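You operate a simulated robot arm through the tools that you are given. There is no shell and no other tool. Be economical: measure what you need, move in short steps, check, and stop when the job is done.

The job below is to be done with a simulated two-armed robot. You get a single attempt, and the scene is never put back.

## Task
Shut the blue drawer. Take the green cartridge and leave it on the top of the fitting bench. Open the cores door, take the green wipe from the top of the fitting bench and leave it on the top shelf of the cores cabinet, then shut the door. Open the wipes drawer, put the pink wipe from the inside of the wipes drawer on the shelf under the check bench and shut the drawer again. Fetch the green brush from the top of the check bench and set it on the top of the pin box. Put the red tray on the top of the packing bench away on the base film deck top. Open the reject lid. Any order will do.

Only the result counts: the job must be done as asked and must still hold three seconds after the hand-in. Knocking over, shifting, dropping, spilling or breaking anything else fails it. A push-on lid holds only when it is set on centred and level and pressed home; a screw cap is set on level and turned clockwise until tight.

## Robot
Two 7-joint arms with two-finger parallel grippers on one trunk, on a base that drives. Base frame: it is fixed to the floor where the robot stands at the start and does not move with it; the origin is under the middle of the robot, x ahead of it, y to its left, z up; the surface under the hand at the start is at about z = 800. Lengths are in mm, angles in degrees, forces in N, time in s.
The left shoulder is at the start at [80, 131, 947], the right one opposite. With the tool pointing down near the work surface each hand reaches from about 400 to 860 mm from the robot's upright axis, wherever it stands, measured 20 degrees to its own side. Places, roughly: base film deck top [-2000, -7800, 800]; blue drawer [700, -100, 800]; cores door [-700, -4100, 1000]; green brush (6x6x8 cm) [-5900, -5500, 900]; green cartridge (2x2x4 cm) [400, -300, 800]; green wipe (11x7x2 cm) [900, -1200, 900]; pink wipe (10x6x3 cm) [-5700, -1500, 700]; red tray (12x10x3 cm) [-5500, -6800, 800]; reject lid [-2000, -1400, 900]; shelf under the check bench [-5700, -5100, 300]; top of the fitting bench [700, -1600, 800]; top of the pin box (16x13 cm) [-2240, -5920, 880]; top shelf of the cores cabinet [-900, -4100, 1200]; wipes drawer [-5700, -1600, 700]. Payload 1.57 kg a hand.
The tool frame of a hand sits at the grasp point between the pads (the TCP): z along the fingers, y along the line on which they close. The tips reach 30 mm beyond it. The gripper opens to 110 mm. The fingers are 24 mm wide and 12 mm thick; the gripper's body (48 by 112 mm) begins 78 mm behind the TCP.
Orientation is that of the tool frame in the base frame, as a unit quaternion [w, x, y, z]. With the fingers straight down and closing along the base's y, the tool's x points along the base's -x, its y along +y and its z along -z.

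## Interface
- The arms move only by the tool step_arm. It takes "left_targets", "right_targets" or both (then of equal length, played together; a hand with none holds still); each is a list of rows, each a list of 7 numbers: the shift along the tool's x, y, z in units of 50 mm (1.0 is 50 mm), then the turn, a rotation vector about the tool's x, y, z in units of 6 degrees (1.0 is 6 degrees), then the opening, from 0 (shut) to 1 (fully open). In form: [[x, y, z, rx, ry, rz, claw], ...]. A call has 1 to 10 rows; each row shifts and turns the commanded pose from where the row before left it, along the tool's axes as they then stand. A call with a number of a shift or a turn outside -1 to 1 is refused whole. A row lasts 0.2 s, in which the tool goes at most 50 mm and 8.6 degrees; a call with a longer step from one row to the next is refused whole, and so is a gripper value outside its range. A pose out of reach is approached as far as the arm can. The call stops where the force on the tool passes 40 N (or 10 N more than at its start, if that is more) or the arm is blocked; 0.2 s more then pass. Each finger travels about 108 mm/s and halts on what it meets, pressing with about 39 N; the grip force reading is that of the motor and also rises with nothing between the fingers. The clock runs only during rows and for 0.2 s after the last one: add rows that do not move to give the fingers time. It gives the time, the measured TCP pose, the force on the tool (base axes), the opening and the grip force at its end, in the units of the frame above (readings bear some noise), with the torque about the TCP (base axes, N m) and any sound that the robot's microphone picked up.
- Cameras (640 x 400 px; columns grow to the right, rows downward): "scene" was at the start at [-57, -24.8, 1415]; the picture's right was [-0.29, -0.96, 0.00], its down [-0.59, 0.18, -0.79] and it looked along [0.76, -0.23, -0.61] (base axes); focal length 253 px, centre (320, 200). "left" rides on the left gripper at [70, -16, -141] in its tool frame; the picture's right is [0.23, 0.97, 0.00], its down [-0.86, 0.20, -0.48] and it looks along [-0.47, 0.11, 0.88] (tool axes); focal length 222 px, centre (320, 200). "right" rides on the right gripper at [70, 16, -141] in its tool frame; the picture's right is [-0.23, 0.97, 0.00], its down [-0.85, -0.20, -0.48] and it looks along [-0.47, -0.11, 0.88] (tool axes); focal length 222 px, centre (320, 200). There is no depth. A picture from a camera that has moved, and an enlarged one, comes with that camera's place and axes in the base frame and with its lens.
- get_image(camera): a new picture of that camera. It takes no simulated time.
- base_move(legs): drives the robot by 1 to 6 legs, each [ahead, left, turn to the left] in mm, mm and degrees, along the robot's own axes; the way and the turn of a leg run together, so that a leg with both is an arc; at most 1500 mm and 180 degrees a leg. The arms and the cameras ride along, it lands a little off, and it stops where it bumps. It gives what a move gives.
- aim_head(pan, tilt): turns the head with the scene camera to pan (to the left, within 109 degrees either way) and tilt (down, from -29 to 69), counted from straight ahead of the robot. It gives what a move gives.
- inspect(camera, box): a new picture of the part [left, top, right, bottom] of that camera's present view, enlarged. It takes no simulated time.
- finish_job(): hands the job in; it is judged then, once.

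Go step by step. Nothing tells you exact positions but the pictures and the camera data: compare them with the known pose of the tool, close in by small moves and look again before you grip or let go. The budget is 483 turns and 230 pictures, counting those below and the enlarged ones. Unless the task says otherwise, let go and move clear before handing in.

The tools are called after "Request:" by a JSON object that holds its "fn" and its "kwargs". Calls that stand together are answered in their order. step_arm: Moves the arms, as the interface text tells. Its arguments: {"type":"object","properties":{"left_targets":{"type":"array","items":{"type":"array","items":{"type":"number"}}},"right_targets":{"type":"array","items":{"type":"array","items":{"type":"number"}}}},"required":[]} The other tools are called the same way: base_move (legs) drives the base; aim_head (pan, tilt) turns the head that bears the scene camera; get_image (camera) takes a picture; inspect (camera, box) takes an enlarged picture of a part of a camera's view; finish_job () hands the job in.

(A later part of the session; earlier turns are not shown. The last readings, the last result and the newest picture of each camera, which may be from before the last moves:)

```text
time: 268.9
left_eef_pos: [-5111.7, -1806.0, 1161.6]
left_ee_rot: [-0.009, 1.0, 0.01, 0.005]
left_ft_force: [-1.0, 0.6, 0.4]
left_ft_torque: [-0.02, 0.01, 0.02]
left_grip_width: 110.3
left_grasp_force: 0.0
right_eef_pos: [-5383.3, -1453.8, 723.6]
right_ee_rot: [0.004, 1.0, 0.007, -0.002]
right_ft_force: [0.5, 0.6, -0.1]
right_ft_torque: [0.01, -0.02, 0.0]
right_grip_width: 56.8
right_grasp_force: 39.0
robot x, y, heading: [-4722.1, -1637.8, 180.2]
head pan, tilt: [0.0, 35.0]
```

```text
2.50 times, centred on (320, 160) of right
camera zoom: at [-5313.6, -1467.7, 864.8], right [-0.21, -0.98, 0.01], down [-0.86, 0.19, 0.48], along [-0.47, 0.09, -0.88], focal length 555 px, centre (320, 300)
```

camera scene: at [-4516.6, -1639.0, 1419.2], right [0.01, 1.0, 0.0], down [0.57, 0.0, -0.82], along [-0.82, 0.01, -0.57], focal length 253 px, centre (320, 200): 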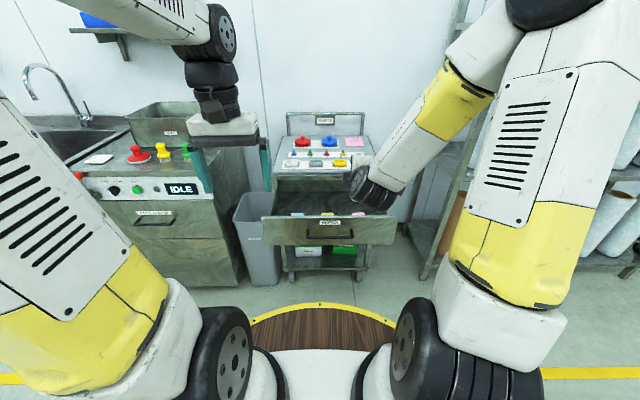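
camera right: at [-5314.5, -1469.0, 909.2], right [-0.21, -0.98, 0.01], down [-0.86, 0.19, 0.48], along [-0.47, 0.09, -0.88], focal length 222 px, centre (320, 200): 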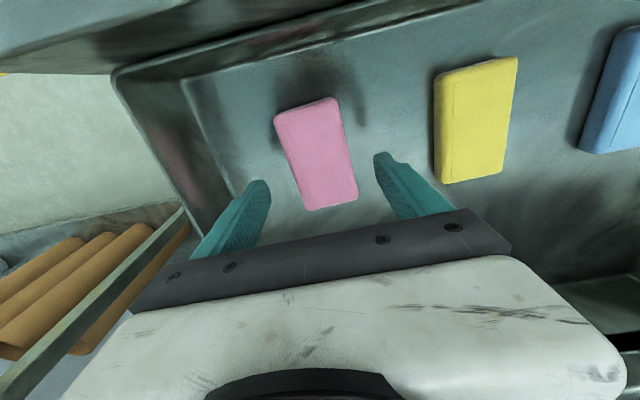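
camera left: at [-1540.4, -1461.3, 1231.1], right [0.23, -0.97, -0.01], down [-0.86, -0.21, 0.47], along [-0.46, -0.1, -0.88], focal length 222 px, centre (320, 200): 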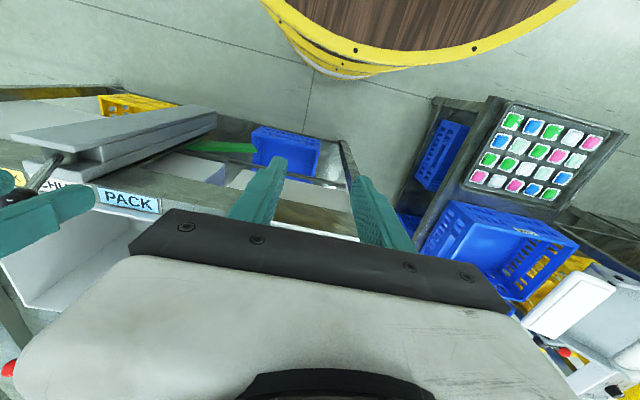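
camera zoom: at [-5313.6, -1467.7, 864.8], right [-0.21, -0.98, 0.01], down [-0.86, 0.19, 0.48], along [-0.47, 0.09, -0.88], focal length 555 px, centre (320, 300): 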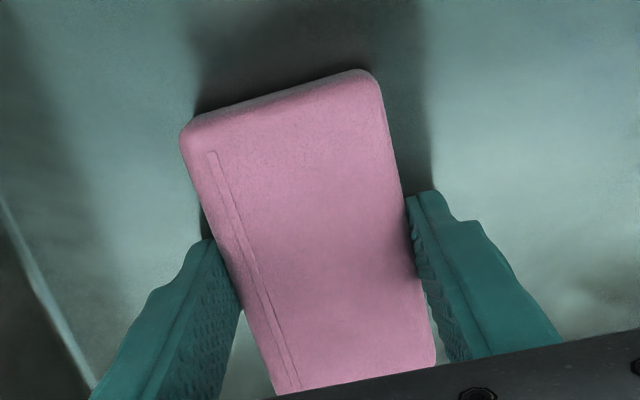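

Gripped. Lift it out, and bring the left hand, shut, to the drawer handle to push it closed.

Request:
{"fn": "step_arm", "kwargs": {"right_targets": [[0, 0, -0.5, 0, 0, 0, 0.2], [0, 0, -0.9, 0, 0, 0, 0.2], [0, 0, -0.9, 0, 0, 0, 0.2], [0, 0, -0.9, 0, 0, 0, 0.2], [0, 0, -0.9, 0, 0, 0, 0.2], [0, 0, -0.9, 0, 0, 0, 0.2], [0.3, -0.9, -0.2, 0, 0, 0, 0.2], [0.3, -0.9, -0.2, 0, 0, 0, 0.2], [0.3, -0.9, -0.2, 0, 0, 0, 0.2]]}}

Request:
{"fn": "step_arm", "kwargs": {"left_targets": [[0.2, -0.9, 0, 0, 0, 0, 0], [0, -0.9, 0, 0, 0, 0, 0], [0, -0.9, 0, 0, 0, 0, 0], [0, -0.9, 0, 0, 0, 0, 0], [0, -0.7, 0, 0, 0, 0, 0], [0, 0, 0.95, 0, 0, 0, 0], [0, 0, 0.95, 0, 0, 0, 0], [0, 0, 0.95, 0, 0, 0, 0], [0, 0, 0.95, 0, 0, 0, 0]]}}

Request:
{"fn": "get_image", "kwargs": {"camera": "left"}}

Request:
{"fn": "get_image", "kwargs": {"camera": "right"}}

```text
time: 270.9
left_eef_pos: [-5112.1, -1806.6, 1161.0]
left_ee_rot: [-0.009, 1.0, 0.012, 0.005]
left_ft_force: [-0.7, -0.3, 0.2]
left_ft_torque: [0.05, -0.02, -0.06]
left_grip_width: 109.9
left_grasp_force: 0.1
right_eef_pos: [-5341.0, -1314.3, 1003.3]
right_ee_rot: [0.004, 1.0, 0.008, -0.002]
right_ft_force: [-1.1, -0.1, 0.0]
right_ft_torque: [0.05, -0.04, -0.02]
right_grip_width: 56.6
right_grasp_force: 39.0
robot x, y, heading: [-4722.2, -1642.4, 179.8]
head pan, tilt: [0.0, 35.0]
```

```text
time: 272.9
left_eef_pos: [-5106.6, -1585.1, 969.7]
left_ee_rot: [-0.009, 1.0, 0.009, 0.005]
left_ft_force: [0.0, -0.6, 0.2]
left_ft_torque: [0.02, 0.02, -0.02]
left_grip_width: 0.2
left_grasp_force: 21.2
right_eef_pos: [-5340.8, -1314.4, 1004.3]
right_ee_rot: [0.004, 1.0, 0.008, -0.002]
right_ft_force: [-0.2, -0.2, 0.1]
right_ft_torque: [0.0, -0.01, -0.02]
right_grip_width: 56.5
right_grasp_force: 38.9
robot x, y, heading: [-4723.3, -1635.7, 179.7]
head pan, tilt: [0.0, 35.0]
```

```text
96 pictures are left
camera left: at [-5038.8, -1568.6, 1113.8], right [0.25, -0.97, -0.01], down [-0.86, -0.23, 0.47], along [-0.46, -0.1, -0.88], focal length 222 px, centre (320, 200)
```

left: 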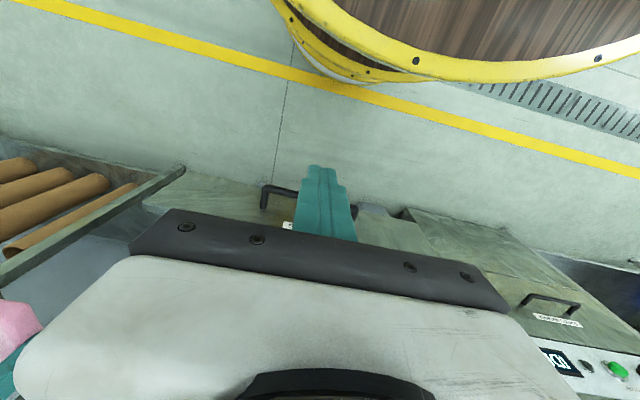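

```text
95 pictures are left
camera right: at [-5270.2, -1327.8, 1145.5], right [-0.21, -0.98, 0.01], down [-0.86, 0.19, 0.48], along [-0.47, 0.09, -0.88], focal length 222 px, centre (320, 200)
```

right: 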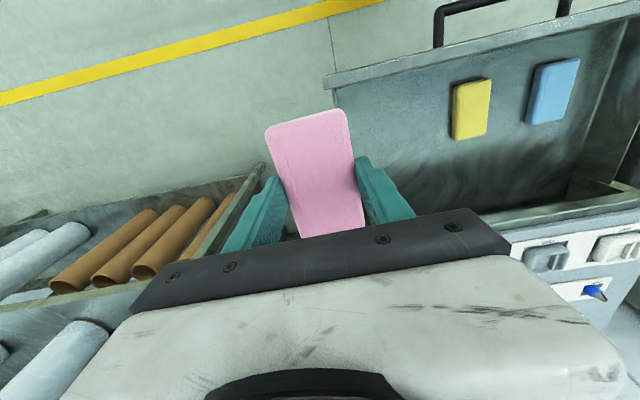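

Request:
{"fn": "step_arm", "kwargs": {"right_targets": [[0.9, 0, -0.2, 0, 0, 0, 0.2], [0.9, 0, -0.2, 0, 0, 0, 0.2], [0.9, 0, 0, 0, 0, 0, 0.2], [0.9, 0, 0, 0, 0, 0, 0.2], [0, 0, 0, 0, 0, 0, 0.2], [0, 0, 0, 0, 0, 0, 0.2]], "left_targets": [[-0.6, 0, 0.75, 0, 0, 0, 0], [-0.6, 0, 0.75, 0, 0, 0, 0], [0, 0, 0.95, 0, 0, 0, 0], [0, 0, 0.95, 0, 0, 0, 0], [0, 0, 0.7, 0, 0, 0, 0], [0, 0, 0, 0, 0, 0, 0]]}}

Request:
{"fn": "base_move", "kwargs": {"legs": [[120, 0, 0], [120, 0, 0]]}}

Request:
{"fn": "get_image", "kwargs": {"camera": "scene"}}

```text
time: 274.3
left_eef_pos: [-5164.2, -1582.8, 769.4]
left_ee_rot: [-0.009, 1.0, 0.01, 0.006]
left_ft_force: [-0.1, 0.1, -0.1]
left_ft_torque: [-0.02, 0.03, -0.03]
left_grip_width: 0.0
left_grasp_force: 21.0
right_eef_pos: [-5159.4, -1309.4, 1023.2]
right_ee_rot: [0.004, 1.0, 0.007, -0.002]
right_ft_force: [-0.4, -0.4, 0.5]
right_ft_torque: [-0.02, 0.0, -0.03]
right_grip_width: 56.7
right_grasp_force: 38.4
robot x, y, heading: [-4725.0, -1633.3, 179.8]
head pan, tilt: [0.0, 35.0]
```

```text
time: 276.4
left_eef_pos: [-5400.2, -1584.3, 769.5]
left_ee_rot: [-0.009, 1.0, 0.012, 0.005]
left_ft_force: [0.2, 0.5, 0.0]
left_ft_torque: [-0.01, -0.04, -0.03]
left_grip_width: 0.1
left_grasp_force: 20.9
right_eef_pos: [-5395.8, -1312.7, 1022.5]
right_ee_rot: [0.004, 1.0, 0.01, -0.003]
right_ft_force: [0.2, -0.2, 0.1]
right_ft_torque: [0.01, -0.02, -0.03]
right_grip_width: 56.3
right_grasp_force: 38.4
robot x, y, heading: [-4958.3, -1639.9, -179.9]
head pan, tilt: [0.0, 35.0]
```

```text
94 pictures are left
camera scene: at [-4906.8, -1637.7, 1419.1], right [0.0, 1.0, 0.0], down [0.57, 0.0, -0.82], along [-0.82, 0.0, -0.57], focal length 253 px, centre (320, 200)
```

scene: 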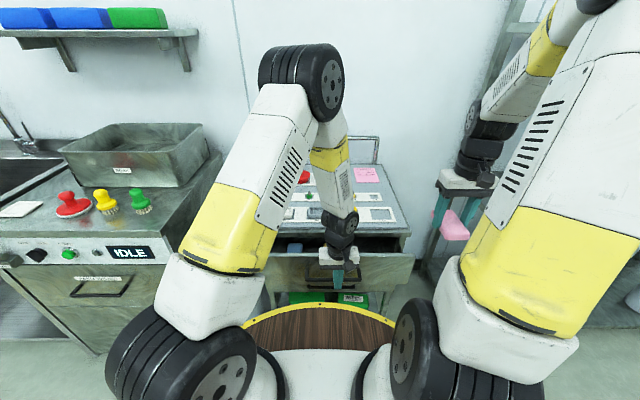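

Request:
{"fn": "base_move", "kwargs": {"legs": [[60, 0, 0], [50, 0, 0]]}}

Request:
{"fn": "get_image", "kwargs": {"camera": "scene"}}

```text
time: 277.9
left_eef_pos: [-5487.1, -1584.7, 768.3]
left_ee_rot: [-0.005, 1.0, 0.009, 0.015]
left_ft_force: [0.2, 0.1, 0.2]
left_ft_torque: [0.02, -0.01, 0.01]
left_grip_width: 0.0
left_grasp_force: 21.5
right_eef_pos: [-5492.0, -1311.8, 1021.5]
right_ee_rot: [0.005, 1.0, 0.011, -0.002]
right_ft_force: [0.3, -0.4, 0.4]
right_ft_torque: [-0.04, 0.03, -0.01]
right_grip_width: 56.3
right_grasp_force: 39.1
robot x, y, heading: [-5052.5, -1640.3, -180.0]
head pan, tilt: [0.0, 35.0]
stopped in leg 2: the force on the tool passed its limit at 79 N (the readings are from after the stop); the commanded pose is now the measured one
```

```text
93 pictures are left
camera scene: at [-5002.5, -1637.8, 1419.1], right [0.0, 1.0, 0.0], down [0.57, 0.0, -0.82], along [-0.82, 0.0, -0.57], focal length 253 px, centre (320, 200)
```

scene: 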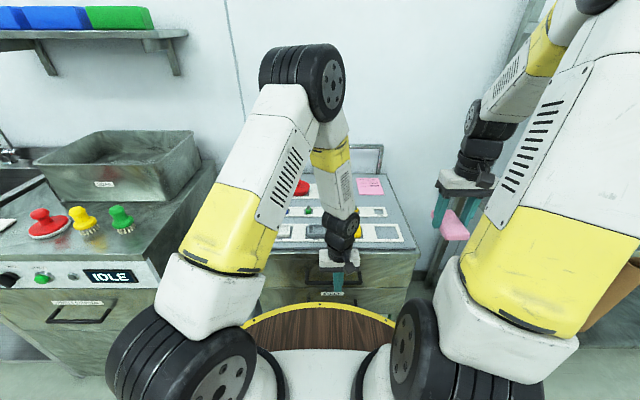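

Request:
{"fn": "base_move", "kwargs": {"legs": [[-450, 0, 0]]}}

Request:
{"fn": "inspect", "kwargs": {"camera": "scene", "box": [220, 120, 420, 270]}}

```text
time: 280.6
left_eef_pos: [-5041.5, -1583.3, 767.7]
left_ee_rot: [-0.005, 1.0, 0.01, 0.014]
left_ft_force: [0.7, 0.1, 0.1]
left_ft_torque: [-0.01, 0.01, -0.02]
left_grip_width: 0.0
left_grasp_force: 21.8
right_eef_pos: [-5047.1, -1312.5, 1022.5]
right_ee_rot: [0.005, 1.0, 0.011, -0.001]
right_ft_force: [0.5, -0.3, 0.0]
right_ft_torque: [0.0, 0.01, -0.01]
right_grip_width: 56.7
right_grasp_force: 39.2
robot x, y, heading: [-4606.8, -1639.9, -180.0]
head pan, tilt: [0.0, 35.0]
```

```text
2.67 times, centred on (320, 195) of scene
camera zoom: at [-4557.8, -1636.2, 1419.1], right [0.0, 1.0, 0.0], down [0.57, 0.0, -0.82], along [-0.82, 0.0, -0.57], focal length 675 px, centre (320, 213)
```

zoom: 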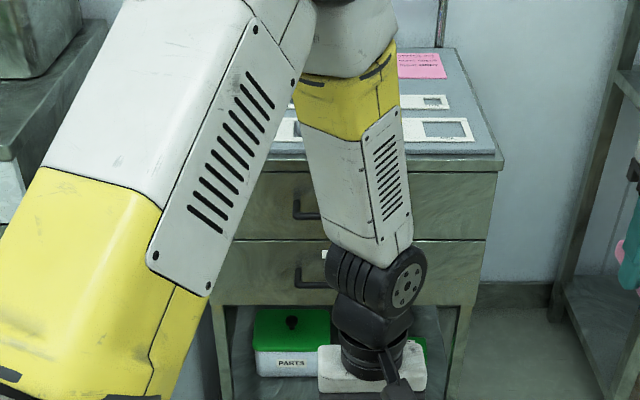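

The wipes drawer is shut. I'll raise the left hand and look along the room towards the check bench.

Request:
{"fn": "step_arm", "kwargs": {"left_targets": [[0, 0.3, -0.95, 0, 0, 0, 0.5], [0, 0.3, -0.95, 0, 0, 0, 0.5], [0, 0.3, -0.95, 0, 0, 0, 0.5], [0, 0.3, -0.95, 0, 0, 0, 0.5], [0, 0.3, -0.95, 0, 0, 0, 0.5], [0, 0.3, -0.95, 0, 0, 0, 0.5]]}}

Request:
{"fn": "aim_head", "kwargs": {"pan": 75, "tilt": 12}}

Request:
{"fn": "get_image", "kwargs": {"camera": "scene"}}

```text
time: 282.0
left_eef_pos: [-5049.3, -1678.4, 1053.2]
left_ee_rot: [-0.004, 1.0, 0.011, 0.015]
left_ft_force: [0.4, 0.9, -0.6]
left_ft_torque: [-0.03, -0.03, 0.02]
left_grip_width: 54.7
left_grasp_force: 0.1
right_eef_pos: [-5048.9, -1311.9, 1021.8]
right_ee_rot: [0.004, 1.0, 0.011, -0.001]
right_ft_force: [-0.2, 0.1, 0.6]
right_ft_torque: [-0.04, -0.04, 0.04]
right_grip_width: 56.6
right_grasp_force: 39.6
robot x, y, heading: [-4609.1, -1639.4, -179.8]
head pan, tilt: [0.0, 35.0]
```

```text
time: 283.4
left_eef_pos: [-5050.9, -1679.0, 1053.4]
left_ee_rot: [-0.004, 1.0, 0.011, 0.015]
left_ft_force: [0.2, -0.2, -0.2]
left_ft_torque: [0.01, 0.02, 0.0]
left_grip_width: 55.1
left_grasp_force: 0.1
right_eef_pos: [-5047.0, -1312.8, 1021.9]
right_ee_rot: [0.004, 1.0, 0.01, -0.001]
right_ft_force: [0.2, -0.4, 0.2]
right_ft_torque: [0.0, -0.01, 0.01]
right_grip_width: 56.4
right_grasp_force: 39.1
robot x, y, heading: [-4606.9, -1640.0, -179.8]
head pan, tilt: [75.0, 12.0]
```

```text
91 pictures are left
camera scene: at [-4493.5, -1726.0, 1456.0], right [-0.97, 0.26, 0.0], down [0.05, 0.2, -0.98], along [-0.25, -0.95, -0.21], focal length 253 px, centre (320, 200)
```

scene: 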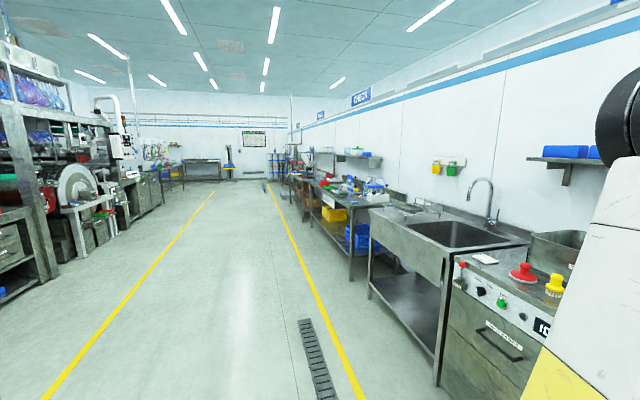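

The aisle is clear along x≈-4600. I'll slide left to the check bench.

Request:
{"fn": "base_move", "kwargs": {"legs": [[0, 1500, 0], [0, 1500, 0], [0, 350, 0]]}}

Request:
{"fn": "aim_head", "kwargs": {"pan": 0, "tilt": 28}}

Request:
{"fn": "get_image", "kwargs": {"camera": "scene"}}

```text
time: 299.5
left_eef_pos: [-5005.6, -4965.6, 1055.5]
left_ee_rot: [-0.005, 1.0, 0.009, 0.014]
left_ft_force: [-0.7, -0.1, 0.5]
left_ft_torque: [0.01, 0.02, 0.01]
left_grip_width: 55.0
left_grasp_force: 0.0
right_eef_pos: [-5001.9, -4598.6, 1021.9]
right_ee_rot: [0.004, 1.0, 0.011, -0.001]
right_ft_force: [-0.1, -0.3, -0.1]
right_ft_torque: [-0.01, 0.0, 0.01]
right_grip_width: 56.3
right_grasp_force: 38.9
robot x, y, heading: [-4566.7, -4923.7, -179.7]
head pan, tilt: [75.0, 12.0]
```

```text
time: 301.0
left_eef_pos: [-5006.0, -4967.5, 1055.9]
left_ee_rot: [-0.005, 1.0, 0.01, 0.014]
left_ft_force: [0.4, -0.8, 0.1]
left_ft_torque: [-0.01, 0.0, 0.02]
left_grip_width: 55.1
left_grasp_force: 0.0
right_eef_pos: [-5001.4, -4599.3, 1022.8]
right_ee_rot: [0.005, 1.0, 0.011, -0.001]
right_ft_force: [0.0, 0.2, 0.1]
right_ft_torque: [-0.01, -0.03, -0.01]
right_grip_width: 56.6
right_grasp_force: 39.0
robot x, y, heading: [-4564.7, -4926.6, -179.9]
head pan, tilt: [0.0, 28.0]
```

```text
90 pictures are left
camera scene: at [-4516.4, -4925.1, 1430.1], right [0.0, 1.0, 0.0], down [0.47, 0.0, -0.88], along [-0.88, 0.0, -0.47], focal length 253 px, centre (320, 200)
```

scene: 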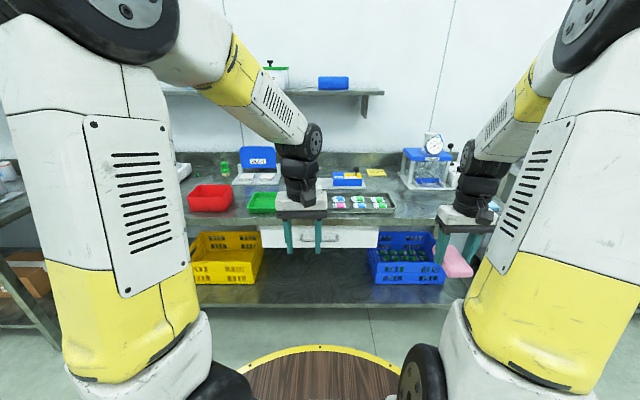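

The check bench has a low shelf with free space between the yellow and blue crates (around y -5190…-4700). I'll tilt the right hand 15°, bring it toward the middle and lower it in front of the bench, keeping the arm stretched.

Request:
{"fn": "step_arm", "kwargs": {"right_targets": [[0, 0.84, 0, 0, -0.5, 0, 0.2], [0, 0.84, 0, 0, -0.5, 0, 0.2], [0, 0.84, 0, 0, -0.5, 0, 0.2], [0, 0.84, 0, 0, -0.5, 0, 0.2], [0, 0.84, 0, 0, -0.5, 0, 0.2], [0, 0.84, 0, 0, 0, 0, 0.2]], "left_targets": [[0, 0.9, 0, 0, 0, 0, 0.5], [0, 0.9, 0, 0, 0, 0, 0.5], [0, 0.9, 0, 0, 0, 0, 0.5], [0, 0.9, 0, 0, 0, 0, 0.5], [0, 0.9, 0, 0, 0, 0, 0.5], [0, 0, 0, 0, 0, 0, 0.5]]}}

Request:
{"fn": "step_arm", "kwargs": {"right_targets": [[-0.18, 0, 0.95, 0, 0, 0, 0.2], [-0.18, 0, 0.95, 0, 0, 0, 0.2], [-0.18, 0, 0.95, 0, 0, 0, 0.2], [-0.18, 0, 0.95, 0, 0, 0, 0.2], [-0.18, 0, 0.95, 0, 0, 0, 0.2], [-0.18, 0, 0.95, 0, 0, 0, 0.2], [-0.18, 0, 0.95, 0, 0, 0, 0.2], [-0.18, 0, 0.95, 0, 0, 0, 0.2]]}}

Request:
{"fn": "get_image", "kwargs": {"camera": "scene"}}

```text
time: 302.4
left_eef_pos: [-5000.9, -5191.3, 1053.2]
left_ee_rot: [-0.004, 1.0, 0.011, 0.014]
left_ft_force: [-0.1, 0.1, 1.7]
left_ft_torque: [0.0, 0.02, -0.02]
left_grip_width: 54.9
left_grasp_force: 0.1
right_eef_pos: [-4997.0, -4852.9, 1023.5]
right_ee_rot: [0.005, 0.991, 0.009, -0.132]
right_ft_force: [0.1, 0.6, 0.2]
right_ft_torque: [-0.03, 0.01, 0.02]
right_grip_width: 56.6
right_grasp_force: 39.5
robot x, y, heading: [-4566.0, -4927.0, -179.8]
head pan, tilt: [0.0, 28.0]
```

```text
time: 304.2
left_eef_pos: [-5001.2, -5191.1, 1053.3]
left_ee_rot: [-0.004, 1.0, 0.01, 0.015]
left_ft_force: [0.1, -0.3, 0.4]
left_ft_torque: [0.01, 0.05, -0.04]
left_grip_width: 54.9
left_grasp_force: 0.1
right_eef_pos: [-5166.3, -4857.1, 673.2]
right_ee_rot: [0.006, 0.991, 0.01, -0.132]
right_ft_force: [0.8, 0.3, 0.1]
right_ft_torque: [0.06, 0.02, 0.02]
right_grip_width: 56.6
right_grasp_force: 38.5
robot x, y, heading: [-4562.7, -4925.8, -179.9]
head pan, tilt: [0.0, 28.0]
```

```text
89 pictures are left
camera scene: at [-4516.0, -4925.1, 1430.1], right [0.0, 1.0, 0.0], down [0.47, 0.0, -0.88], along [-0.88, 0.0, -0.47], focal length 253 px, centre (320, 200)
```

scene: 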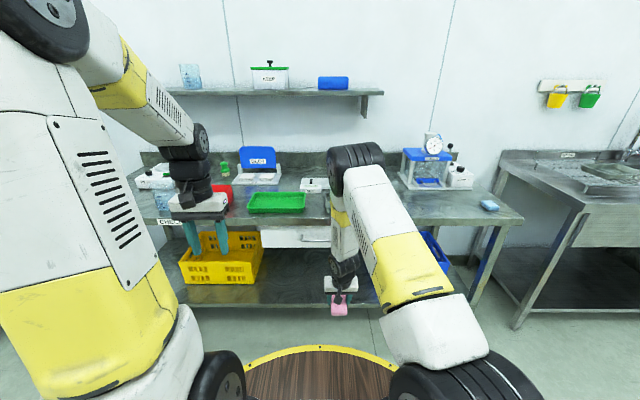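

Request:
{"fn": "step_arm", "kwargs": {"right_targets": [[-0.11, 0, 0.88, 0, 0, 0, 0.2], [-0.11, 0, 0.88, 0, 0, 0, 0.2], [-0.11, 0, 0.88, 0, 0, 0, 0.2], [-0.11, 0, 0.88, 0, 0, 0, 0.2], [-0.11, 0, 0.88, 0, 0, 0, 0.2], [-0.11, 0, 0.88, 0, 0, 0, 0.2]]}}

Request:
{"fn": "get_image", "kwargs": {"camera": "scene"}}

Request:
{"fn": "get_image", "kwargs": {"camera": "right"}}

```text
time: 305.6
left_eef_pos: [-5000.4, -5191.4, 1053.6]
left_ee_rot: [-0.005, 1.0, 0.01, 0.015]
left_ft_force: [0.4, 1.0, 0.4]
left_ft_torque: [-0.02, 0.05, 0.0]
left_grip_width: 55.0
left_grasp_force: 0.1
right_eef_pos: [-5268.3, -4862.0, 425.9]
right_ee_rot: [0.006, 0.991, 0.009, -0.133]
right_ft_force: [0.3, 0.8, -0.3]
right_ft_torque: [0.02, -0.01, -0.01]
right_grip_width: 56.5
right_grasp_force: 39.0
robot x, y, heading: [-4564.3, -4922.7, -179.9]
head pan, tilt: [0.0, 28.0]
```

```text
88 pictures are left
camera scene: at [-4516.3, -4925.2, 1430.1], right [0.0, 1.0, 0.0], down [0.47, 0.0, -0.88], along [-0.88, 0.0, -0.47], focal length 253 px, centre (320, 200)
```

scene: 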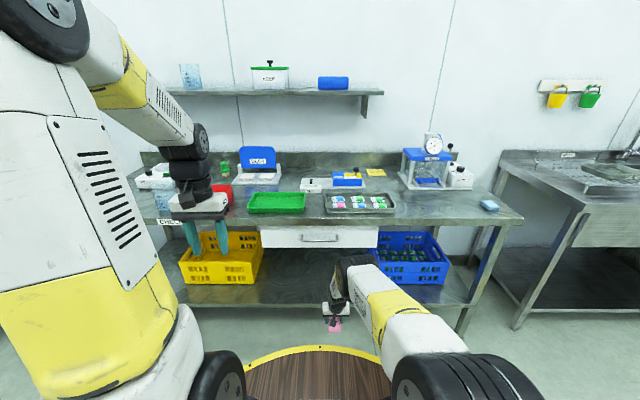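

```text
87 pictures are left
camera right: at [-5163.8, -4875.6, 544.4], right [-0.2, -0.98, 0.07], down [-0.7, 0.19, 0.68], along [-0.68, 0.09, -0.73], focal length 222 px, centre (320, 200)
```

right: 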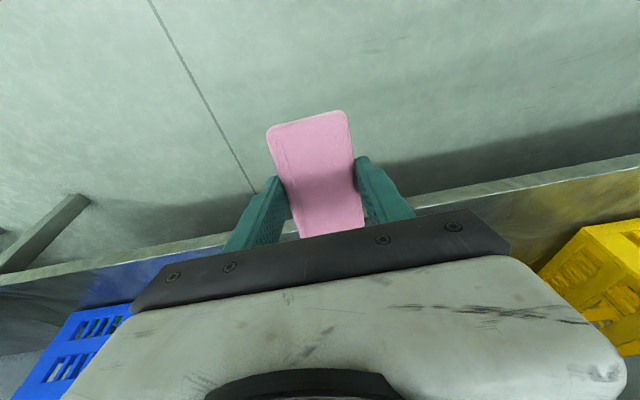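

The arm geometry works: everything above the bench underside stays in front of it. I'll lower slightly and drive forward so the hand goes in over the shelf.

Request:
{"fn": "step_arm", "kwargs": {"right_targets": [[0.2, 0, 0.75, 0, 0, 0, 0.2]]}}

Request:
{"fn": "base_move", "kwargs": {"legs": [[130, 0, 0]]}}

Request:
{"fn": "get_image", "kwargs": {"camera": "scene"}}

Request:
{"fn": "get_image", "kwargs": {"camera": "right"}}

```text
time: 306.0
left_eef_pos: [-5001.4, -5190.5, 1052.7]
left_ee_rot: [-0.005, 1.0, 0.009, 0.015]
left_ft_force: [-0.2, 0.1, 0.4]
left_ft_torque: [0.02, -0.01, 0.01]
left_grip_width: 55.1
left_grasp_force: 0.1
right_eef_pos: [-5268.9, -4862.0, 387.0]
right_ee_rot: [0.005, 0.991, 0.01, -0.133]
right_ft_force: [-0.5, -0.1, -0.1]
right_ft_torque: [-0.03, -0.02, 0.03]
right_grip_width: 56.8
right_grasp_force: 39.4
robot x, y, heading: [-4558.5, -4925.3, -179.8]
head pan, tilt: [0.0, 28.0]
```

```text
time: 307.2
left_eef_pos: [-5131.0, -5188.9, 1052.0]
left_ee_rot: [-0.005, 1.0, 0.007, 0.015]
left_ft_force: [-0.7, 0.7, 0.8]
left_ft_torque: [-0.02, 0.04, -0.05]
left_grip_width: 55.0
left_grasp_force: 0.1
right_eef_pos: [-5396.8, -4859.5, 388.4]
right_ee_rot: [0.006, 0.991, 0.008, -0.131]
right_ft_force: [0.3, 0.8, 0.4]
right_ft_torque: [0.01, 0.03, 0.02]
right_grip_width: 56.6
right_grasp_force: 38.7
robot x, y, heading: [-4698.4, -4929.5, -180.2]
head pan, tilt: [0.0, 28.0]
```

```text
86 pictures are left
camera scene: at [-4646.3, -4925.5, 1430.1], right [0.0, 1.0, 0.0], down [0.47, 0.0, -0.88], along [-0.88, 0.0, -0.47], focal length 253 px, centre (320, 200)
```

scene: 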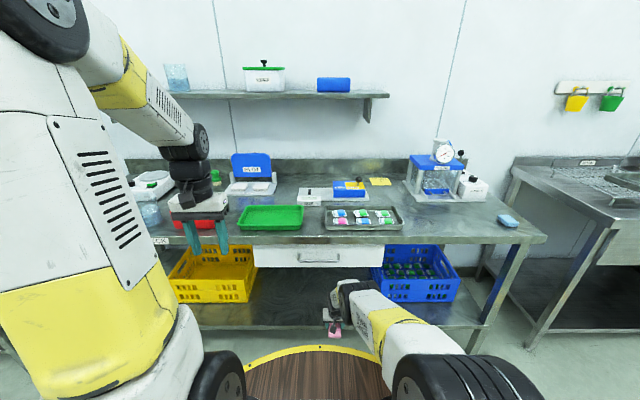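

```text
85 pictures are left
camera right: at [-5292.9, -4872.7, 506.2], right [-0.2, -0.98, 0.07], down [-0.7, 0.19, 0.68], along [-0.68, 0.09, -0.73], focal length 222 px, centre (320, 200)
```

right: 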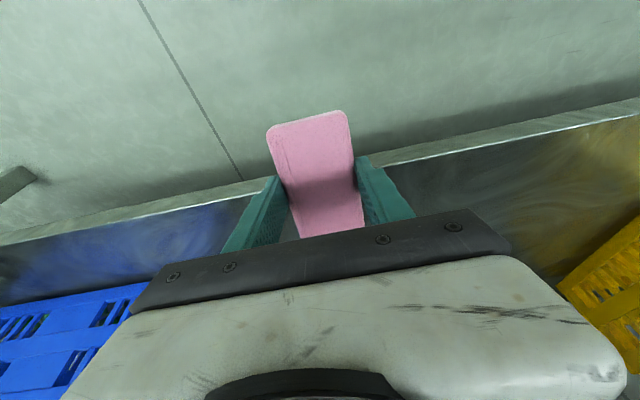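

Shelf edge triangulated at x≈-5451, z≈302. Forward 125 mm more, then lower to contact.

Request:
{"fn": "base_move", "kwargs": {"legs": [[128, 0, 0]]}}

Request:
{"fn": "step_arm", "kwargs": {"right_targets": [[0.1, 0, 0.37, 0, 0, 0, 0.2], [0.05, 0, 0.2, 0, 0, 0, 0.2], [0.03, 0, 0.1, 0, 0, 0, 0.2], [0.03, 0, 0.1, 0, 0, 0, 0.2]]}}

Request:
{"fn": "get_image", "kwargs": {"camera": "right"}}

```text
time: 308.7
left_eef_pos: [-5256.8, -5190.4, 1052.7]
left_ee_rot: [-0.004, 1.0, 0.008, 0.015]
left_ft_force: [-0.5, 0.2, 0.2]
left_ft_torque: [0.0, -0.01, -0.01]
left_grip_width: 55.3
left_grasp_force: 0.1
right_eef_pos: [-5508.7, -4859.8, 376.4]
right_ee_rot: [0.004, 0.993, 0.01, -0.12]
right_ft_force: [0.1, -0.8, -0.2]
right_ft_torque: [0.0, -0.01, 0.0]
right_grip_width: 56.3
right_grasp_force: 39.0
robot x, y, heading: [-4821.7, -4922.1, -179.9]
head pan, tilt: [0.0, 28.0]
stopped in leg 1: the robot was blocked; the commanded pose is now the measured one
```

```text
time: 309.7
left_eef_pos: [-5256.2, -5190.5, 1052.7]
left_ee_rot: [-0.004, 1.0, 0.009, 0.015]
left_ft_force: [-0.9, -0.1, 0.2]
left_ft_torque: [-0.03, -0.01, 0.04]
left_grip_width: 55.1
left_grasp_force: 0.0
right_eef_pos: [-5504.9, -4858.6, 374.1]
right_ee_rot: [0.005, 0.993, 0.01, -0.121]
right_ft_force: [0.3, -0.4, 0.2]
right_ft_torque: [-0.01, -0.03, -0.02]
right_grip_width: 56.4
right_grasp_force: 38.6
right hand out of reach, approached as far as the arm can: row 1, 2, 3, 4
robot x, y, heading: [-4820.7, -4924.0, -180.1]
head pan, tilt: [0.0, 28.0]
```

```text
84 pictures are left
camera right: at [-5403.1, -4872.4, 494.5], right [-0.2, -0.98, 0.06], down [-0.72, 0.19, 0.67], along [-0.67, 0.09, -0.74], focal length 222 px, centre (320, 200)
```

right: 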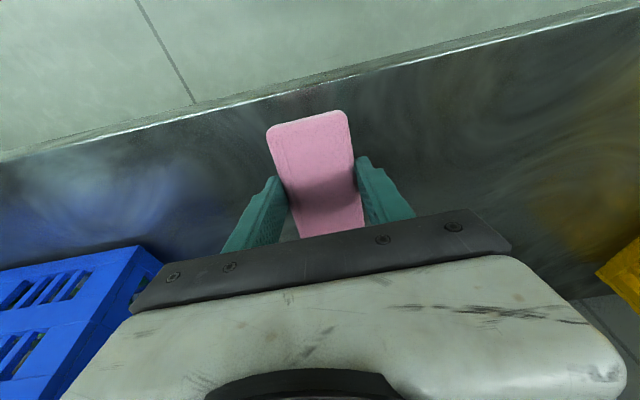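

Something blocked the drive at the end — likely the arm against the bench. Let me look.

Request:
{"fn": "aim_head", "kwargs": {"pan": -8, "tilt": 45}}

Request:
{"fn": "get_image", "kwargs": {"camera": "scene"}}

```text
time: 310.5
left_eef_pos: [-5257.5, -5190.1, 1052.3]
left_ee_rot: [-0.005, 1.0, 0.009, 0.014]
left_ft_force: [0.2, -0.3, 1.0]
left_ft_torque: [0.01, 0.01, 0.04]
left_grip_width: 55.2
left_grasp_force: 0.1
right_eef_pos: [-5504.2, -4858.7, 372.9]
right_ee_rot: [0.005, 0.993, 0.009, -0.121]
right_ft_force: [0.3, 1.1, 0.2]
right_ft_torque: [-0.03, 0.01, 0.02]
right_grip_width: 56.2
right_grasp_force: 39.3
robot x, y, heading: [-4821.5, -4924.4, -180.0]
head pan, tilt: [-8.0, 45.0]
```

```text
83 pictures are left
camera scene: at [-4761.9, -4914.2, 1404.4], right [0.14, 0.99, 0.0], down [0.7, -0.1, -0.71], along [-0.7, 0.1, -0.71], focal length 253 px, centre (320, 200)
```

scene: 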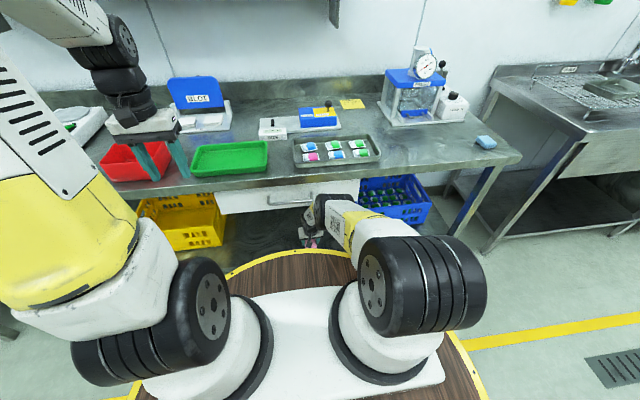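

The hand is over the shelf but the forearm seems to touch the bench drawer. I'll back out a little, lower the hand first, and come in again lower.

Request:
{"fn": "base_move", "kwargs": {"legs": [[-110, 0, 0]]}}

Request:
{"fn": "step_arm", "kwargs": {"right_targets": [[0.08, 0, 0.25, 0, 0, 0, 0.2], [0, 0, 0, 0, -0.3, 0, 0.2]]}}

```text
time: 311.7
left_eef_pos: [-5146.6, -5190.3, 1052.4]
left_ee_rot: [-0.004, 1.0, 0.009, 0.014]
left_ft_force: [0.0, 0.6, -0.2]
left_ft_torque: [0.03, 0.01, 0.01]
left_grip_width: 55.1
left_grasp_force: 0.0
right_eef_pos: [-5394.2, -4858.9, 373.7]
right_ee_rot: [0.005, 0.993, 0.01, -0.121]
right_ft_force: [-0.3, -0.9, -0.3]
right_ft_torque: [0.04, -0.03, 0.0]
right_grip_width: 56.2
right_grasp_force: 39.2
robot x, y, heading: [-4710.5, -4925.7, -180.1]
head pan, tilt: [-8.0, 45.0]
```

```text
time: 312.3
left_eef_pos: [-5146.0, -5189.9, 1052.7]
left_ee_rot: [-0.005, 1.0, 0.01, 0.015]
left_ft_force: [0.9, 0.3, -0.6]
left_ft_torque: [0.01, -0.01, -0.01]
left_grip_width: 55.1
left_grasp_force: 0.0
right_eef_pos: [-5394.4, -4859.6, 371.8]
right_ee_rot: [0.006, 0.991, 0.011, -0.137]
right_ft_force: [-0.8, -0.7, -1.4]
right_ft_torque: [0.01, -0.01, -0.03]
right_grip_width: 56.5
right_grasp_force: 39.2
right hand out of reach, approached as far as the arm can: row 1
robot x, y, heading: [-4711.2, -4925.2, -179.8]
head pan, tilt: [-8.0, 45.0]
```

Request:
{"fn": "step_arm", "kwargs": {"right_targets": [[-0.6, 0, 0.2, 0, 0, 0, 0.2], [0, 0, 0.4, 0, 0, 0, 0.2]]}}

```text
time: 312.9
left_eef_pos: [-5146.4, -5190.9, 1053.0]
left_ee_rot: [-0.005, 1.0, 0.009, 0.015]
left_ft_force: [0.3, -0.4, 0.6]
left_ft_torque: [0.0, -0.02, -0.02]
left_grip_width: 55.1
left_grasp_force: 0.1
right_eef_pos: [-5417.7, -4851.5, 386.9]
right_ee_rot: [0.005, 0.991, 0.009, -0.137]
right_ft_force: [-0.2, 0.1, -0.1]
right_ft_torque: [-0.01, -0.02, 0.02]
right_grip_width: 56.4
right_grasp_force: 39.3
right hand out of reach, approached as far as the arm can: row 1, 2
robot x, y, heading: [-4713.1, -4924.1, -179.9]
head pan, tilt: [-8.0, 45.0]
```

The arm is at its reach limit, so I'll tilt the tool more (about 33°) which lowers and retracts the wrist, then enter again.

Request:
{"fn": "step_arm", "kwargs": {"right_targets": [[0, 0, 0, 0, -1, 0, 0.2], [0, 0, 0, 0, -1, 0, 0.2], [0, 0, 0, 0, -1, 0, 0.2]]}}

Request:
{"fn": "step_arm", "kwargs": {"right_targets": [[0.2, 0, 0.28, 0, 0, 0, 0.2], [0, 0, 0, 0, 0, 0, 0.2]]}}

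```text
time: 313.7
left_eef_pos: [-5147.6, -5190.0, 1053.2]
left_ee_rot: [-0.004, 1.0, 0.009, 0.016]
left_ft_force: [-0.1, 0.1, 0.3]
left_ft_torque: [-0.02, 0.02, -0.03]
left_grip_width: 55.2
left_grasp_force: 0.0
right_eef_pos: [-5417.9, -4852.0, 387.1]
right_ee_rot: [0.007, 0.956, 0.008, -0.292]
right_ft_force: [-0.4, 0.4, 0.6]
right_ft_torque: [-0.05, -0.02, -0.03]
right_grip_width: 56.4
right_grasp_force: 38.9
robot x, y, heading: [-4714.5, -4926.5, -179.6]
head pan, tilt: [-8.0, 45.0]
```

```text
time: 314.3
left_eef_pos: [-5146.7, -5191.9, 1052.9]
left_ee_rot: [-0.005, 1.0, 0.009, 0.015]
left_ft_force: [0.4, 0.2, 0.3]
left_ft_torque: [-0.03, 0.01, 0.01]
left_grip_width: 55.0
left_grasp_force: 0.1
right_eef_pos: [-5413.2, -4854.3, 373.6]
right_ee_rot: [0.01, 0.956, 0.01, -0.292]
right_ft_force: [-0.1, -0.3, 0.4]
right_ft_torque: [0.0, 0.0, -0.03]
right_grip_width: 56.3
right_grasp_force: 38.8
right hand out of reach, approached as far as the arm can: row 1
robot x, y, heading: [-4708.2, -4924.1, -180.0]
head pan, tilt: [-8.0, 45.0]
```

Request:
{"fn": "base_move", "kwargs": {"legs": [[60, 0, 0], [38, 0, 0]]}}

Request:
{"fn": "get_image", "kwargs": {"camera": "right"}}

```text
time: 315.7
left_eef_pos: [-5242.3, -5191.8, 1054.0]
left_ee_rot: [-0.004, 1.0, 0.01, 0.014]
left_ft_force: [0.0, 0.4, -0.6]
left_ft_torque: [0.03, 0.0, 0.0]
left_grip_width: 55.0
left_grasp_force: 0.0
right_eef_pos: [-5510.4, -4857.2, 372.8]
right_ee_rot: [0.009, 0.957, 0.012, -0.29]
right_ft_force: [0.5, -0.3, -0.4]
right_ft_torque: [0.0, -0.02, 0.03]
right_grip_width: 56.6
right_grasp_force: 39.2
robot x, y, heading: [-4801.2, -4925.4, -180.0]
head pan, tilt: [-8.0, 45.0]
```

```text
82 pictures are left
camera right: at [-5373.6, -4867.6, 452.1], right [-0.16, -0.98, 0.14], down [-0.45, 0.2, 0.87], along [-0.88, 0.08, -0.47], focal length 222 px, centre (320, 200)
```

right: 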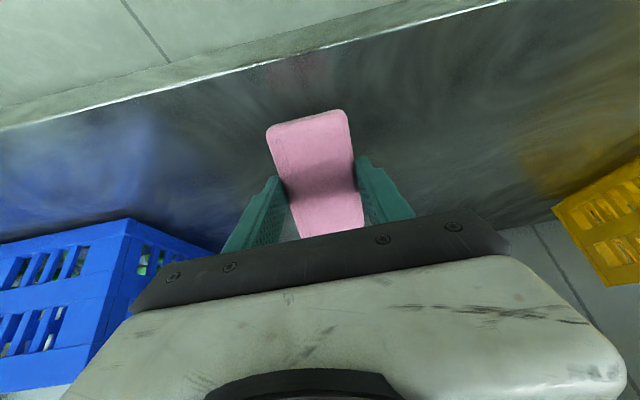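

Request:
{"fn": "step_arm", "kwargs": {"right_targets": [[0.4, 0, 0.05, 0, 0, 0, 0.2], [0.1, 0, 0, 0, 0, 0, 0.2]]}}

Request:
{"fn": "base_move", "kwargs": {"legs": [[28, 0, 0]]}}

```text
time: 316.3
left_eef_pos: [-5243.7, -5192.0, 1052.7]
left_ee_rot: [-0.005, 1.0, 0.009, 0.014]
left_ft_force: [-0.4, 0.4, 0.4]
left_ft_torque: [0.01, 0.04, 0.01]
left_grip_width: 55.0
left_grasp_force: 0.0
right_eef_pos: [-5495.8, -4857.1, 361.3]
right_ee_rot: [0.009, 0.957, 0.011, -0.29]
right_ft_force: [-0.3, -0.1, -0.2]
right_ft_torque: [0.02, 0.04, -0.01]
right_grip_width: 56.4
right_grasp_force: 38.8
right hand out of reach, approached as far as the arm can: row 2
robot x, y, heading: [-4808.7, -4925.7, -179.9]
head pan, tilt: [-8.0, 45.0]
```

```text
time: 317.2
left_eef_pos: [-5271.4, -5190.9, 1053.2]
left_ee_rot: [-0.004, 1.0, 0.01, 0.014]
left_ft_force: [-0.7, 0.1, -0.5]
left_ft_torque: [0.0, 0.01, -0.03]
left_grip_width: 55.0
left_grasp_force: 0.1
right_eef_pos: [-5524.4, -4856.2, 362.7]
right_ee_rot: [0.01, 0.957, 0.012, -0.29]
right_ft_force: [0.4, 0.3, 0.2]
right_ft_torque: [-0.04, 0.01, 0.0]
right_grip_width: 56.5
right_grasp_force: 39.1
robot x, y, heading: [-4836.9, -4925.0, -179.9]
head pan, tilt: [-8.0, 45.0]
```

Request:
{"fn": "step_arm", "kwargs": {"right_targets": [[0.15, 0, 0, 0, 0, 0, 0.2], [0.15, 0, 0, 0, 0, 0, 0.2], [0.1, 0, 0, 0, 0, 0, 0.2]]}}

Request:
{"fn": "inspect", "kwargs": {"camera": "right", "box": [180, 20, 480, 260]}}

```text
time: 318.0
left_eef_pos: [-5271.0, -5193.0, 1053.4]
left_ee_rot: [-0.004, 1.0, 0.01, 0.014]
left_ft_force: [-0.4, -0.7, -0.1]
left_ft_torque: [-0.01, 0.0, -0.01]
left_grip_width: 54.9
left_grasp_force: 0.0
right_eef_pos: [-5510.4, -4853.3, 355.1]
right_ee_rot: [0.011, 0.957, 0.012, -0.29]
right_ft_force: [0.5, -0.7, 0.2]
right_ft_torque: [0.02, -0.01, 0.01]
right_grip_width: 56.4
right_grasp_force: 39.2
right hand out of reach, approached as far as the arm can: row 1
robot x, y, heading: [-4834.3, -4925.1, -179.7]
head pan, tilt: [-8.0, 45.0]
```

```text
1.67 times, centred on (330, 140) of right
camera zoom: at [-5374.8, -4865.3, 435.2], right [-0.16, -0.98, 0.14], down [-0.45, 0.2, 0.87], along [-0.88, 0.08, -0.47], focal length 370 px, centre (303, 300)
```

zoom: 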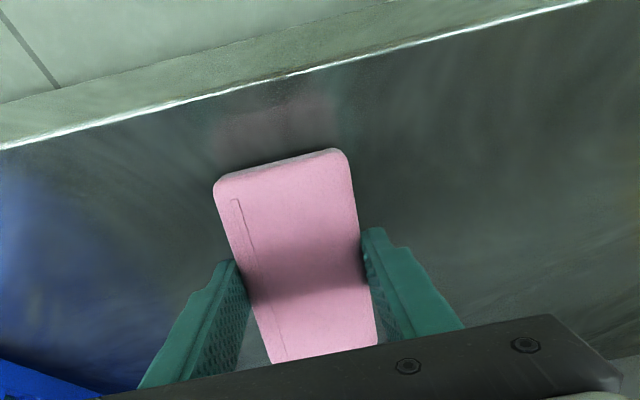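

Request:
{"fn": "step_arm", "kwargs": {"right_targets": [[0.15, 0, 0.06, 0, 0, 0, 0.2], [0.15, 0, 0.06, 0, 0, 0, 0.2], [0.1, 0, 0.05, 0, 0, 0, 0.2], [0.1, 0, 0.05, 0, 0, 0, 0.2]]}}

Request:
{"fn": "base_move", "kwargs": {"legs": [[18, 0, 0]]}}

```text
time: 319.0
left_eef_pos: [-5272.2, -5191.9, 1053.4]
left_ee_rot: [-0.004, 1.0, 0.01, 0.014]
left_ft_force: [0.1, -0.4, 0.1]
left_ft_torque: [-0.02, -0.01, 0.05]
left_grip_width: 55.0
left_grasp_force: 0.0
right_eef_pos: [-5511.5, -4853.3, 355.1]
right_ee_rot: [0.01, 0.957, 0.012, -0.29]
right_ft_force: [0.9, 0.0, -0.1]
right_ft_torque: [-0.02, 0.01, -0.01]
right_grip_width: 56.2
right_grasp_force: 39.1
right hand out of reach, approached as far as the arm can: row 1, 2, 3, 4
robot x, y, heading: [-4833.5, -4926.2, -179.6]
head pan, tilt: [-8.0, 45.0]
```

```text
time: 319.7
left_eef_pos: [-5288.9, -5192.8, 1052.1]
left_ee_rot: [-0.005, 1.0, 0.011, 0.014]
left_ft_force: [0.1, -0.1, 0.1]
left_ft_torque: [-0.01, -0.02, 0.0]
left_grip_width: 55.0
left_grasp_force: 0.1
right_eef_pos: [-5530.4, -4854.5, 355.6]
right_ee_rot: [0.01, 0.957, 0.013, -0.289]
right_ft_force: [0.5, 0.4, -0.9]
right_ft_torque: [-0.01, 0.02, -0.02]
right_grip_width: 56.4
right_grasp_force: 38.6
robot x, y, heading: [-4855.1, -4928.6, -179.5]
head pan, tilt: [-8.0, 45.0]
```

Request:
{"fn": "step_arm", "kwargs": {"right_targets": [[0.33, 0, -0.22, 0, 0, 0, 0.2], [0, 0, 0, 0, 0, 0, 0.2]]}}

Request:
{"fn": "step_arm", "kwargs": {"right_targets": [[0.12, 0, 0.18, 0, 0, 0, 0.2], [0, 0, 0, 0, 0, 0, 0.2]]}}

```text
time: 320.3
left_eef_pos: [-5289.1, -5192.8, 1053.5]
left_ee_rot: [-0.004, 1.0, 0.011, 0.015]
left_ft_force: [-0.1, -0.6, -0.1]
left_ft_torque: [0.01, 0.0, -0.02]
left_grip_width: 55.2
left_grasp_force: 0.0
right_eef_pos: [-5511.1, -4853.9, 356.3]
right_ee_rot: [0.01, 0.957, 0.012, -0.29]
right_ft_force: [0.2, 0.0, 0.0]
right_ft_torque: [0.0, -0.02, 0.02]
right_grip_width: 56.1
right_grasp_force: 38.9
robot x, y, heading: [-4855.3, -4926.9, -179.5]
head pan, tilt: [-8.0, 45.0]
```

```text
time: 320.9
left_eef_pos: [-5288.2, -5193.6, 1054.2]
left_ee_rot: [-0.004, 1.0, 0.01, 0.015]
left_ft_force: [0.0, 0.5, 0.2]
left_ft_torque: [0.04, 0.01, -0.02]
left_grip_width: 54.9
left_grasp_force: 0.0
right_eef_pos: [-5516.8, -4852.4, 352.0]
right_ee_rot: [0.01, 0.957, 0.012, -0.291]
right_ft_force: [3.2, -3.1, 19.0]
right_ft_torque: [0.08, -0.63, -0.07]
right_grip_width: 56.4
right_grasp_force: 39.2
right hand out of reach, approached as far as the arm can: row 1
robot x, y, heading: [-4855.8, -4922.9, -179.7]
head pan, tilt: [-8.0, 45.0]
```

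The lower end of the wipe touches the shelf (19 N). Release gently.

Request:
{"fn": "step_arm", "kwargs": {"right_targets": [[0, 0, 0, 0, 0, 0, 0.55], [0, 0, 0, 0, 0, 0, 0.62], [0, 0, 0, 0, 0, 0, 0.7], [0, 0, 0, 0, 0, 0, 0.8]]}}

Request:
{"fn": "get_image", "kwargs": {"camera": "right"}}

```text
time: 321.9
left_eef_pos: [-5289.9, -5192.8, 1053.4]
left_ee_rot: [-0.004, 1.0, 0.01, 0.015]
left_ft_force: [0.3, -0.3, 0.2]
left_ft_torque: [0.01, 0.01, 0.03]
left_grip_width: 55.0
left_grasp_force: 0.1
right_eef_pos: [-5515.3, -4851.6, 351.8]
right_ee_rot: [0.011, 0.957, 0.013, -0.29]
right_ft_force: [-0.2, 1.2, -0.4]
right_ft_torque: [-0.02, -0.02, 0.04]
right_grip_width: 87.9
right_grasp_force: 0.0
robot x, y, heading: [-4849.7, -4924.5, -179.8]
head pan, tilt: [-8.0, 45.0]
```

```text
80 pictures are left
camera right: at [-5378.7, -4863.7, 431.3], right [-0.16, -0.98, 0.14], down [-0.45, 0.2, 0.87], along [-0.88, 0.08, -0.47], focal length 222 px, centre (320, 200)
```

right: 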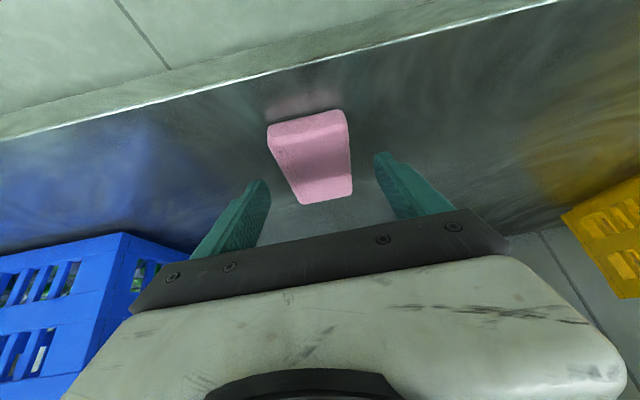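

The wipe lies flat on the shelf. Back straight out and raise the hand.

Request:
{"fn": "base_move", "kwargs": {"legs": [[-320, 0, 0]]}}

Request:
{"fn": "step_arm", "kwargs": {"right_targets": [[0.2, 0, -0.9, 0, 0, 0, 0.8], [0.2, 0, -0.9, 0, 0, 0, 0.8], [0.2, 0, -0.9, 0, 0, 0, 0.8], [0.2, 0, -0.9, 0, 0, 0, 0.8], [0.2, 0, -0.9, 0, 1, 0, 0.8], [0.2, 0, -0.9, 0, 1, 0, 0.8], [0, 0, -0.9, 0, 1, 0, 0.8], [0, 0, -0.9, 0, 1, 0, 0.8], [0, 0, -0.9, 0, 1, 0, 0.8], [0, 0, -0.9, 0, 0.6, 0, 0.8]]}}

Request:
{"fn": "step_arm", "kwargs": {"right_targets": [[0, 0, -0.9, 0, 0, 0, 0.8], [0, 0, -0.9, 0, 0, 0, 0.8], [0, 0, -0.9, 0, 0, 0, 0.8], [0, 0, -0.9, 0, 0, 0, 0.8], [0, -0.9, -0.2, 0, 0, 0, 0.8], [0, -0.9, 0, 0, 0, 0, 0.8]]}}

Request:
{"fn": "aim_head", "kwargs": {"pan": 30, "tilt": 25}}

Request:
{"fn": "get_image", "kwargs": {"camera": "scene"}}

```text
time: 324.1
left_eef_pos: [-4972.6, -5191.6, 1053.0]
left_ee_rot: [-0.005, 1.0, 0.013, 0.015]
left_ft_force: [-0.4, -0.1, 0.0]
left_ft_torque: [-0.01, 0.0, -0.02]
left_grip_width: 55.0
left_grasp_force: 0.1
right_eef_pos: [-5201.2, -4853.8, 351.5]
right_ee_rot: [0.01, 0.957, 0.014, -0.29]
right_ft_force: [-0.2, -0.2, 0.4]
right_ft_torque: [0.01, 0.06, 0.02]
right_grip_width: 87.6
right_grasp_force: 0.0
robot x, y, heading: [-4540.3, -4923.7, -179.5]
head pan, tilt: [-8.0, 45.0]
```

```text
time: 326.2
left_eef_pos: [-4973.5, -5192.9, 1053.2]
left_ee_rot: [-0.004, 1.0, 0.013, 0.015]
left_ft_force: [0.4, 0.2, -0.1]
left_ft_torque: [-0.01, -0.07, 0.04]
left_grip_width: 55.0
left_grasp_force: 0.0
right_eef_pos: [-4963.4, -4838.6, 720.5]
right_ee_rot: [0.006, 1.0, 0.016, 0.0]
right_ft_force: [-1.1, 0.5, -0.2]
right_ft_torque: [0.01, -0.01, 0.0]
right_grip_width: 87.7
right_grasp_force: 0.0
robot x, y, heading: [-4539.8, -4920.4, -179.6]
head pan, tilt: [-8.0, 45.0]
```

```text
time: 327.6
left_eef_pos: [-4974.1, -5192.8, 1053.2]
left_ee_rot: [-0.005, 1.0, 0.013, 0.015]
left_ft_force: [-0.2, -0.4, 0.5]
left_ft_torque: [0.02, 0.0, 0.03]
left_grip_width: 54.8
left_grasp_force: 0.1
right_eef_pos: [-4967.5, -4746.3, 909.8]
right_ee_rot: [0.006, 1.0, 0.017, -0.001]
right_ft_force: [-0.2, 0.1, 0.2]
right_ft_torque: [0.0, -0.01, -0.01]
right_grip_width: 87.9
right_grasp_force: 0.0
robot x, y, heading: [-4539.4, -4924.9, -179.3]
head pan, tilt: [-8.0, 45.0]
```

```text
time: 328.7
left_eef_pos: [-4973.6, -5193.1, 1053.2]
left_ee_rot: [-0.005, 1.0, 0.013, 0.014]
left_ft_force: [0.1, 0.1, 0.3]
left_ft_torque: [-0.02, -0.02, 0.0]
left_grip_width: 55.1
left_grasp_force: 0.1
right_eef_pos: [-4968.2, -4747.6, 910.9]
right_ee_rot: [0.006, 1.0, 0.017, -0.001]
right_ft_force: [0.3, -0.5, -0.6]
right_ft_torque: [0.0, 0.0, 0.0]
right_grip_width: 87.6
right_grasp_force: 0.1
robot x, y, heading: [-4537.5, -4926.8, -179.6]
head pan, tilt: [30.0, 25.0]
```

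```text
79 pictures are left
camera scene: at [-4479.0, -4969.3, 1434.8], right [-0.51, 0.86, 0.0], down [0.36, 0.21, -0.91], along [-0.78, -0.46, -0.42], focal length 253 px, centre (320, 200)
```

scene: 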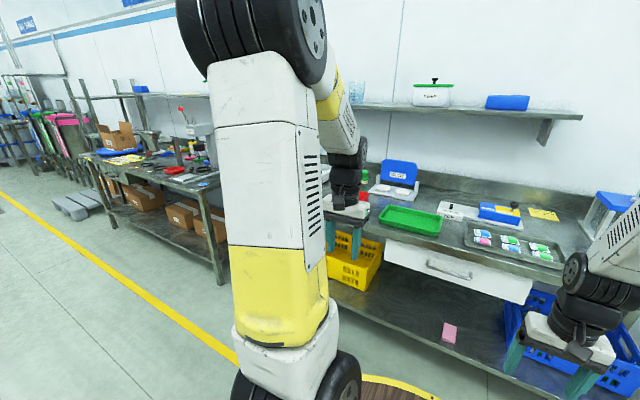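

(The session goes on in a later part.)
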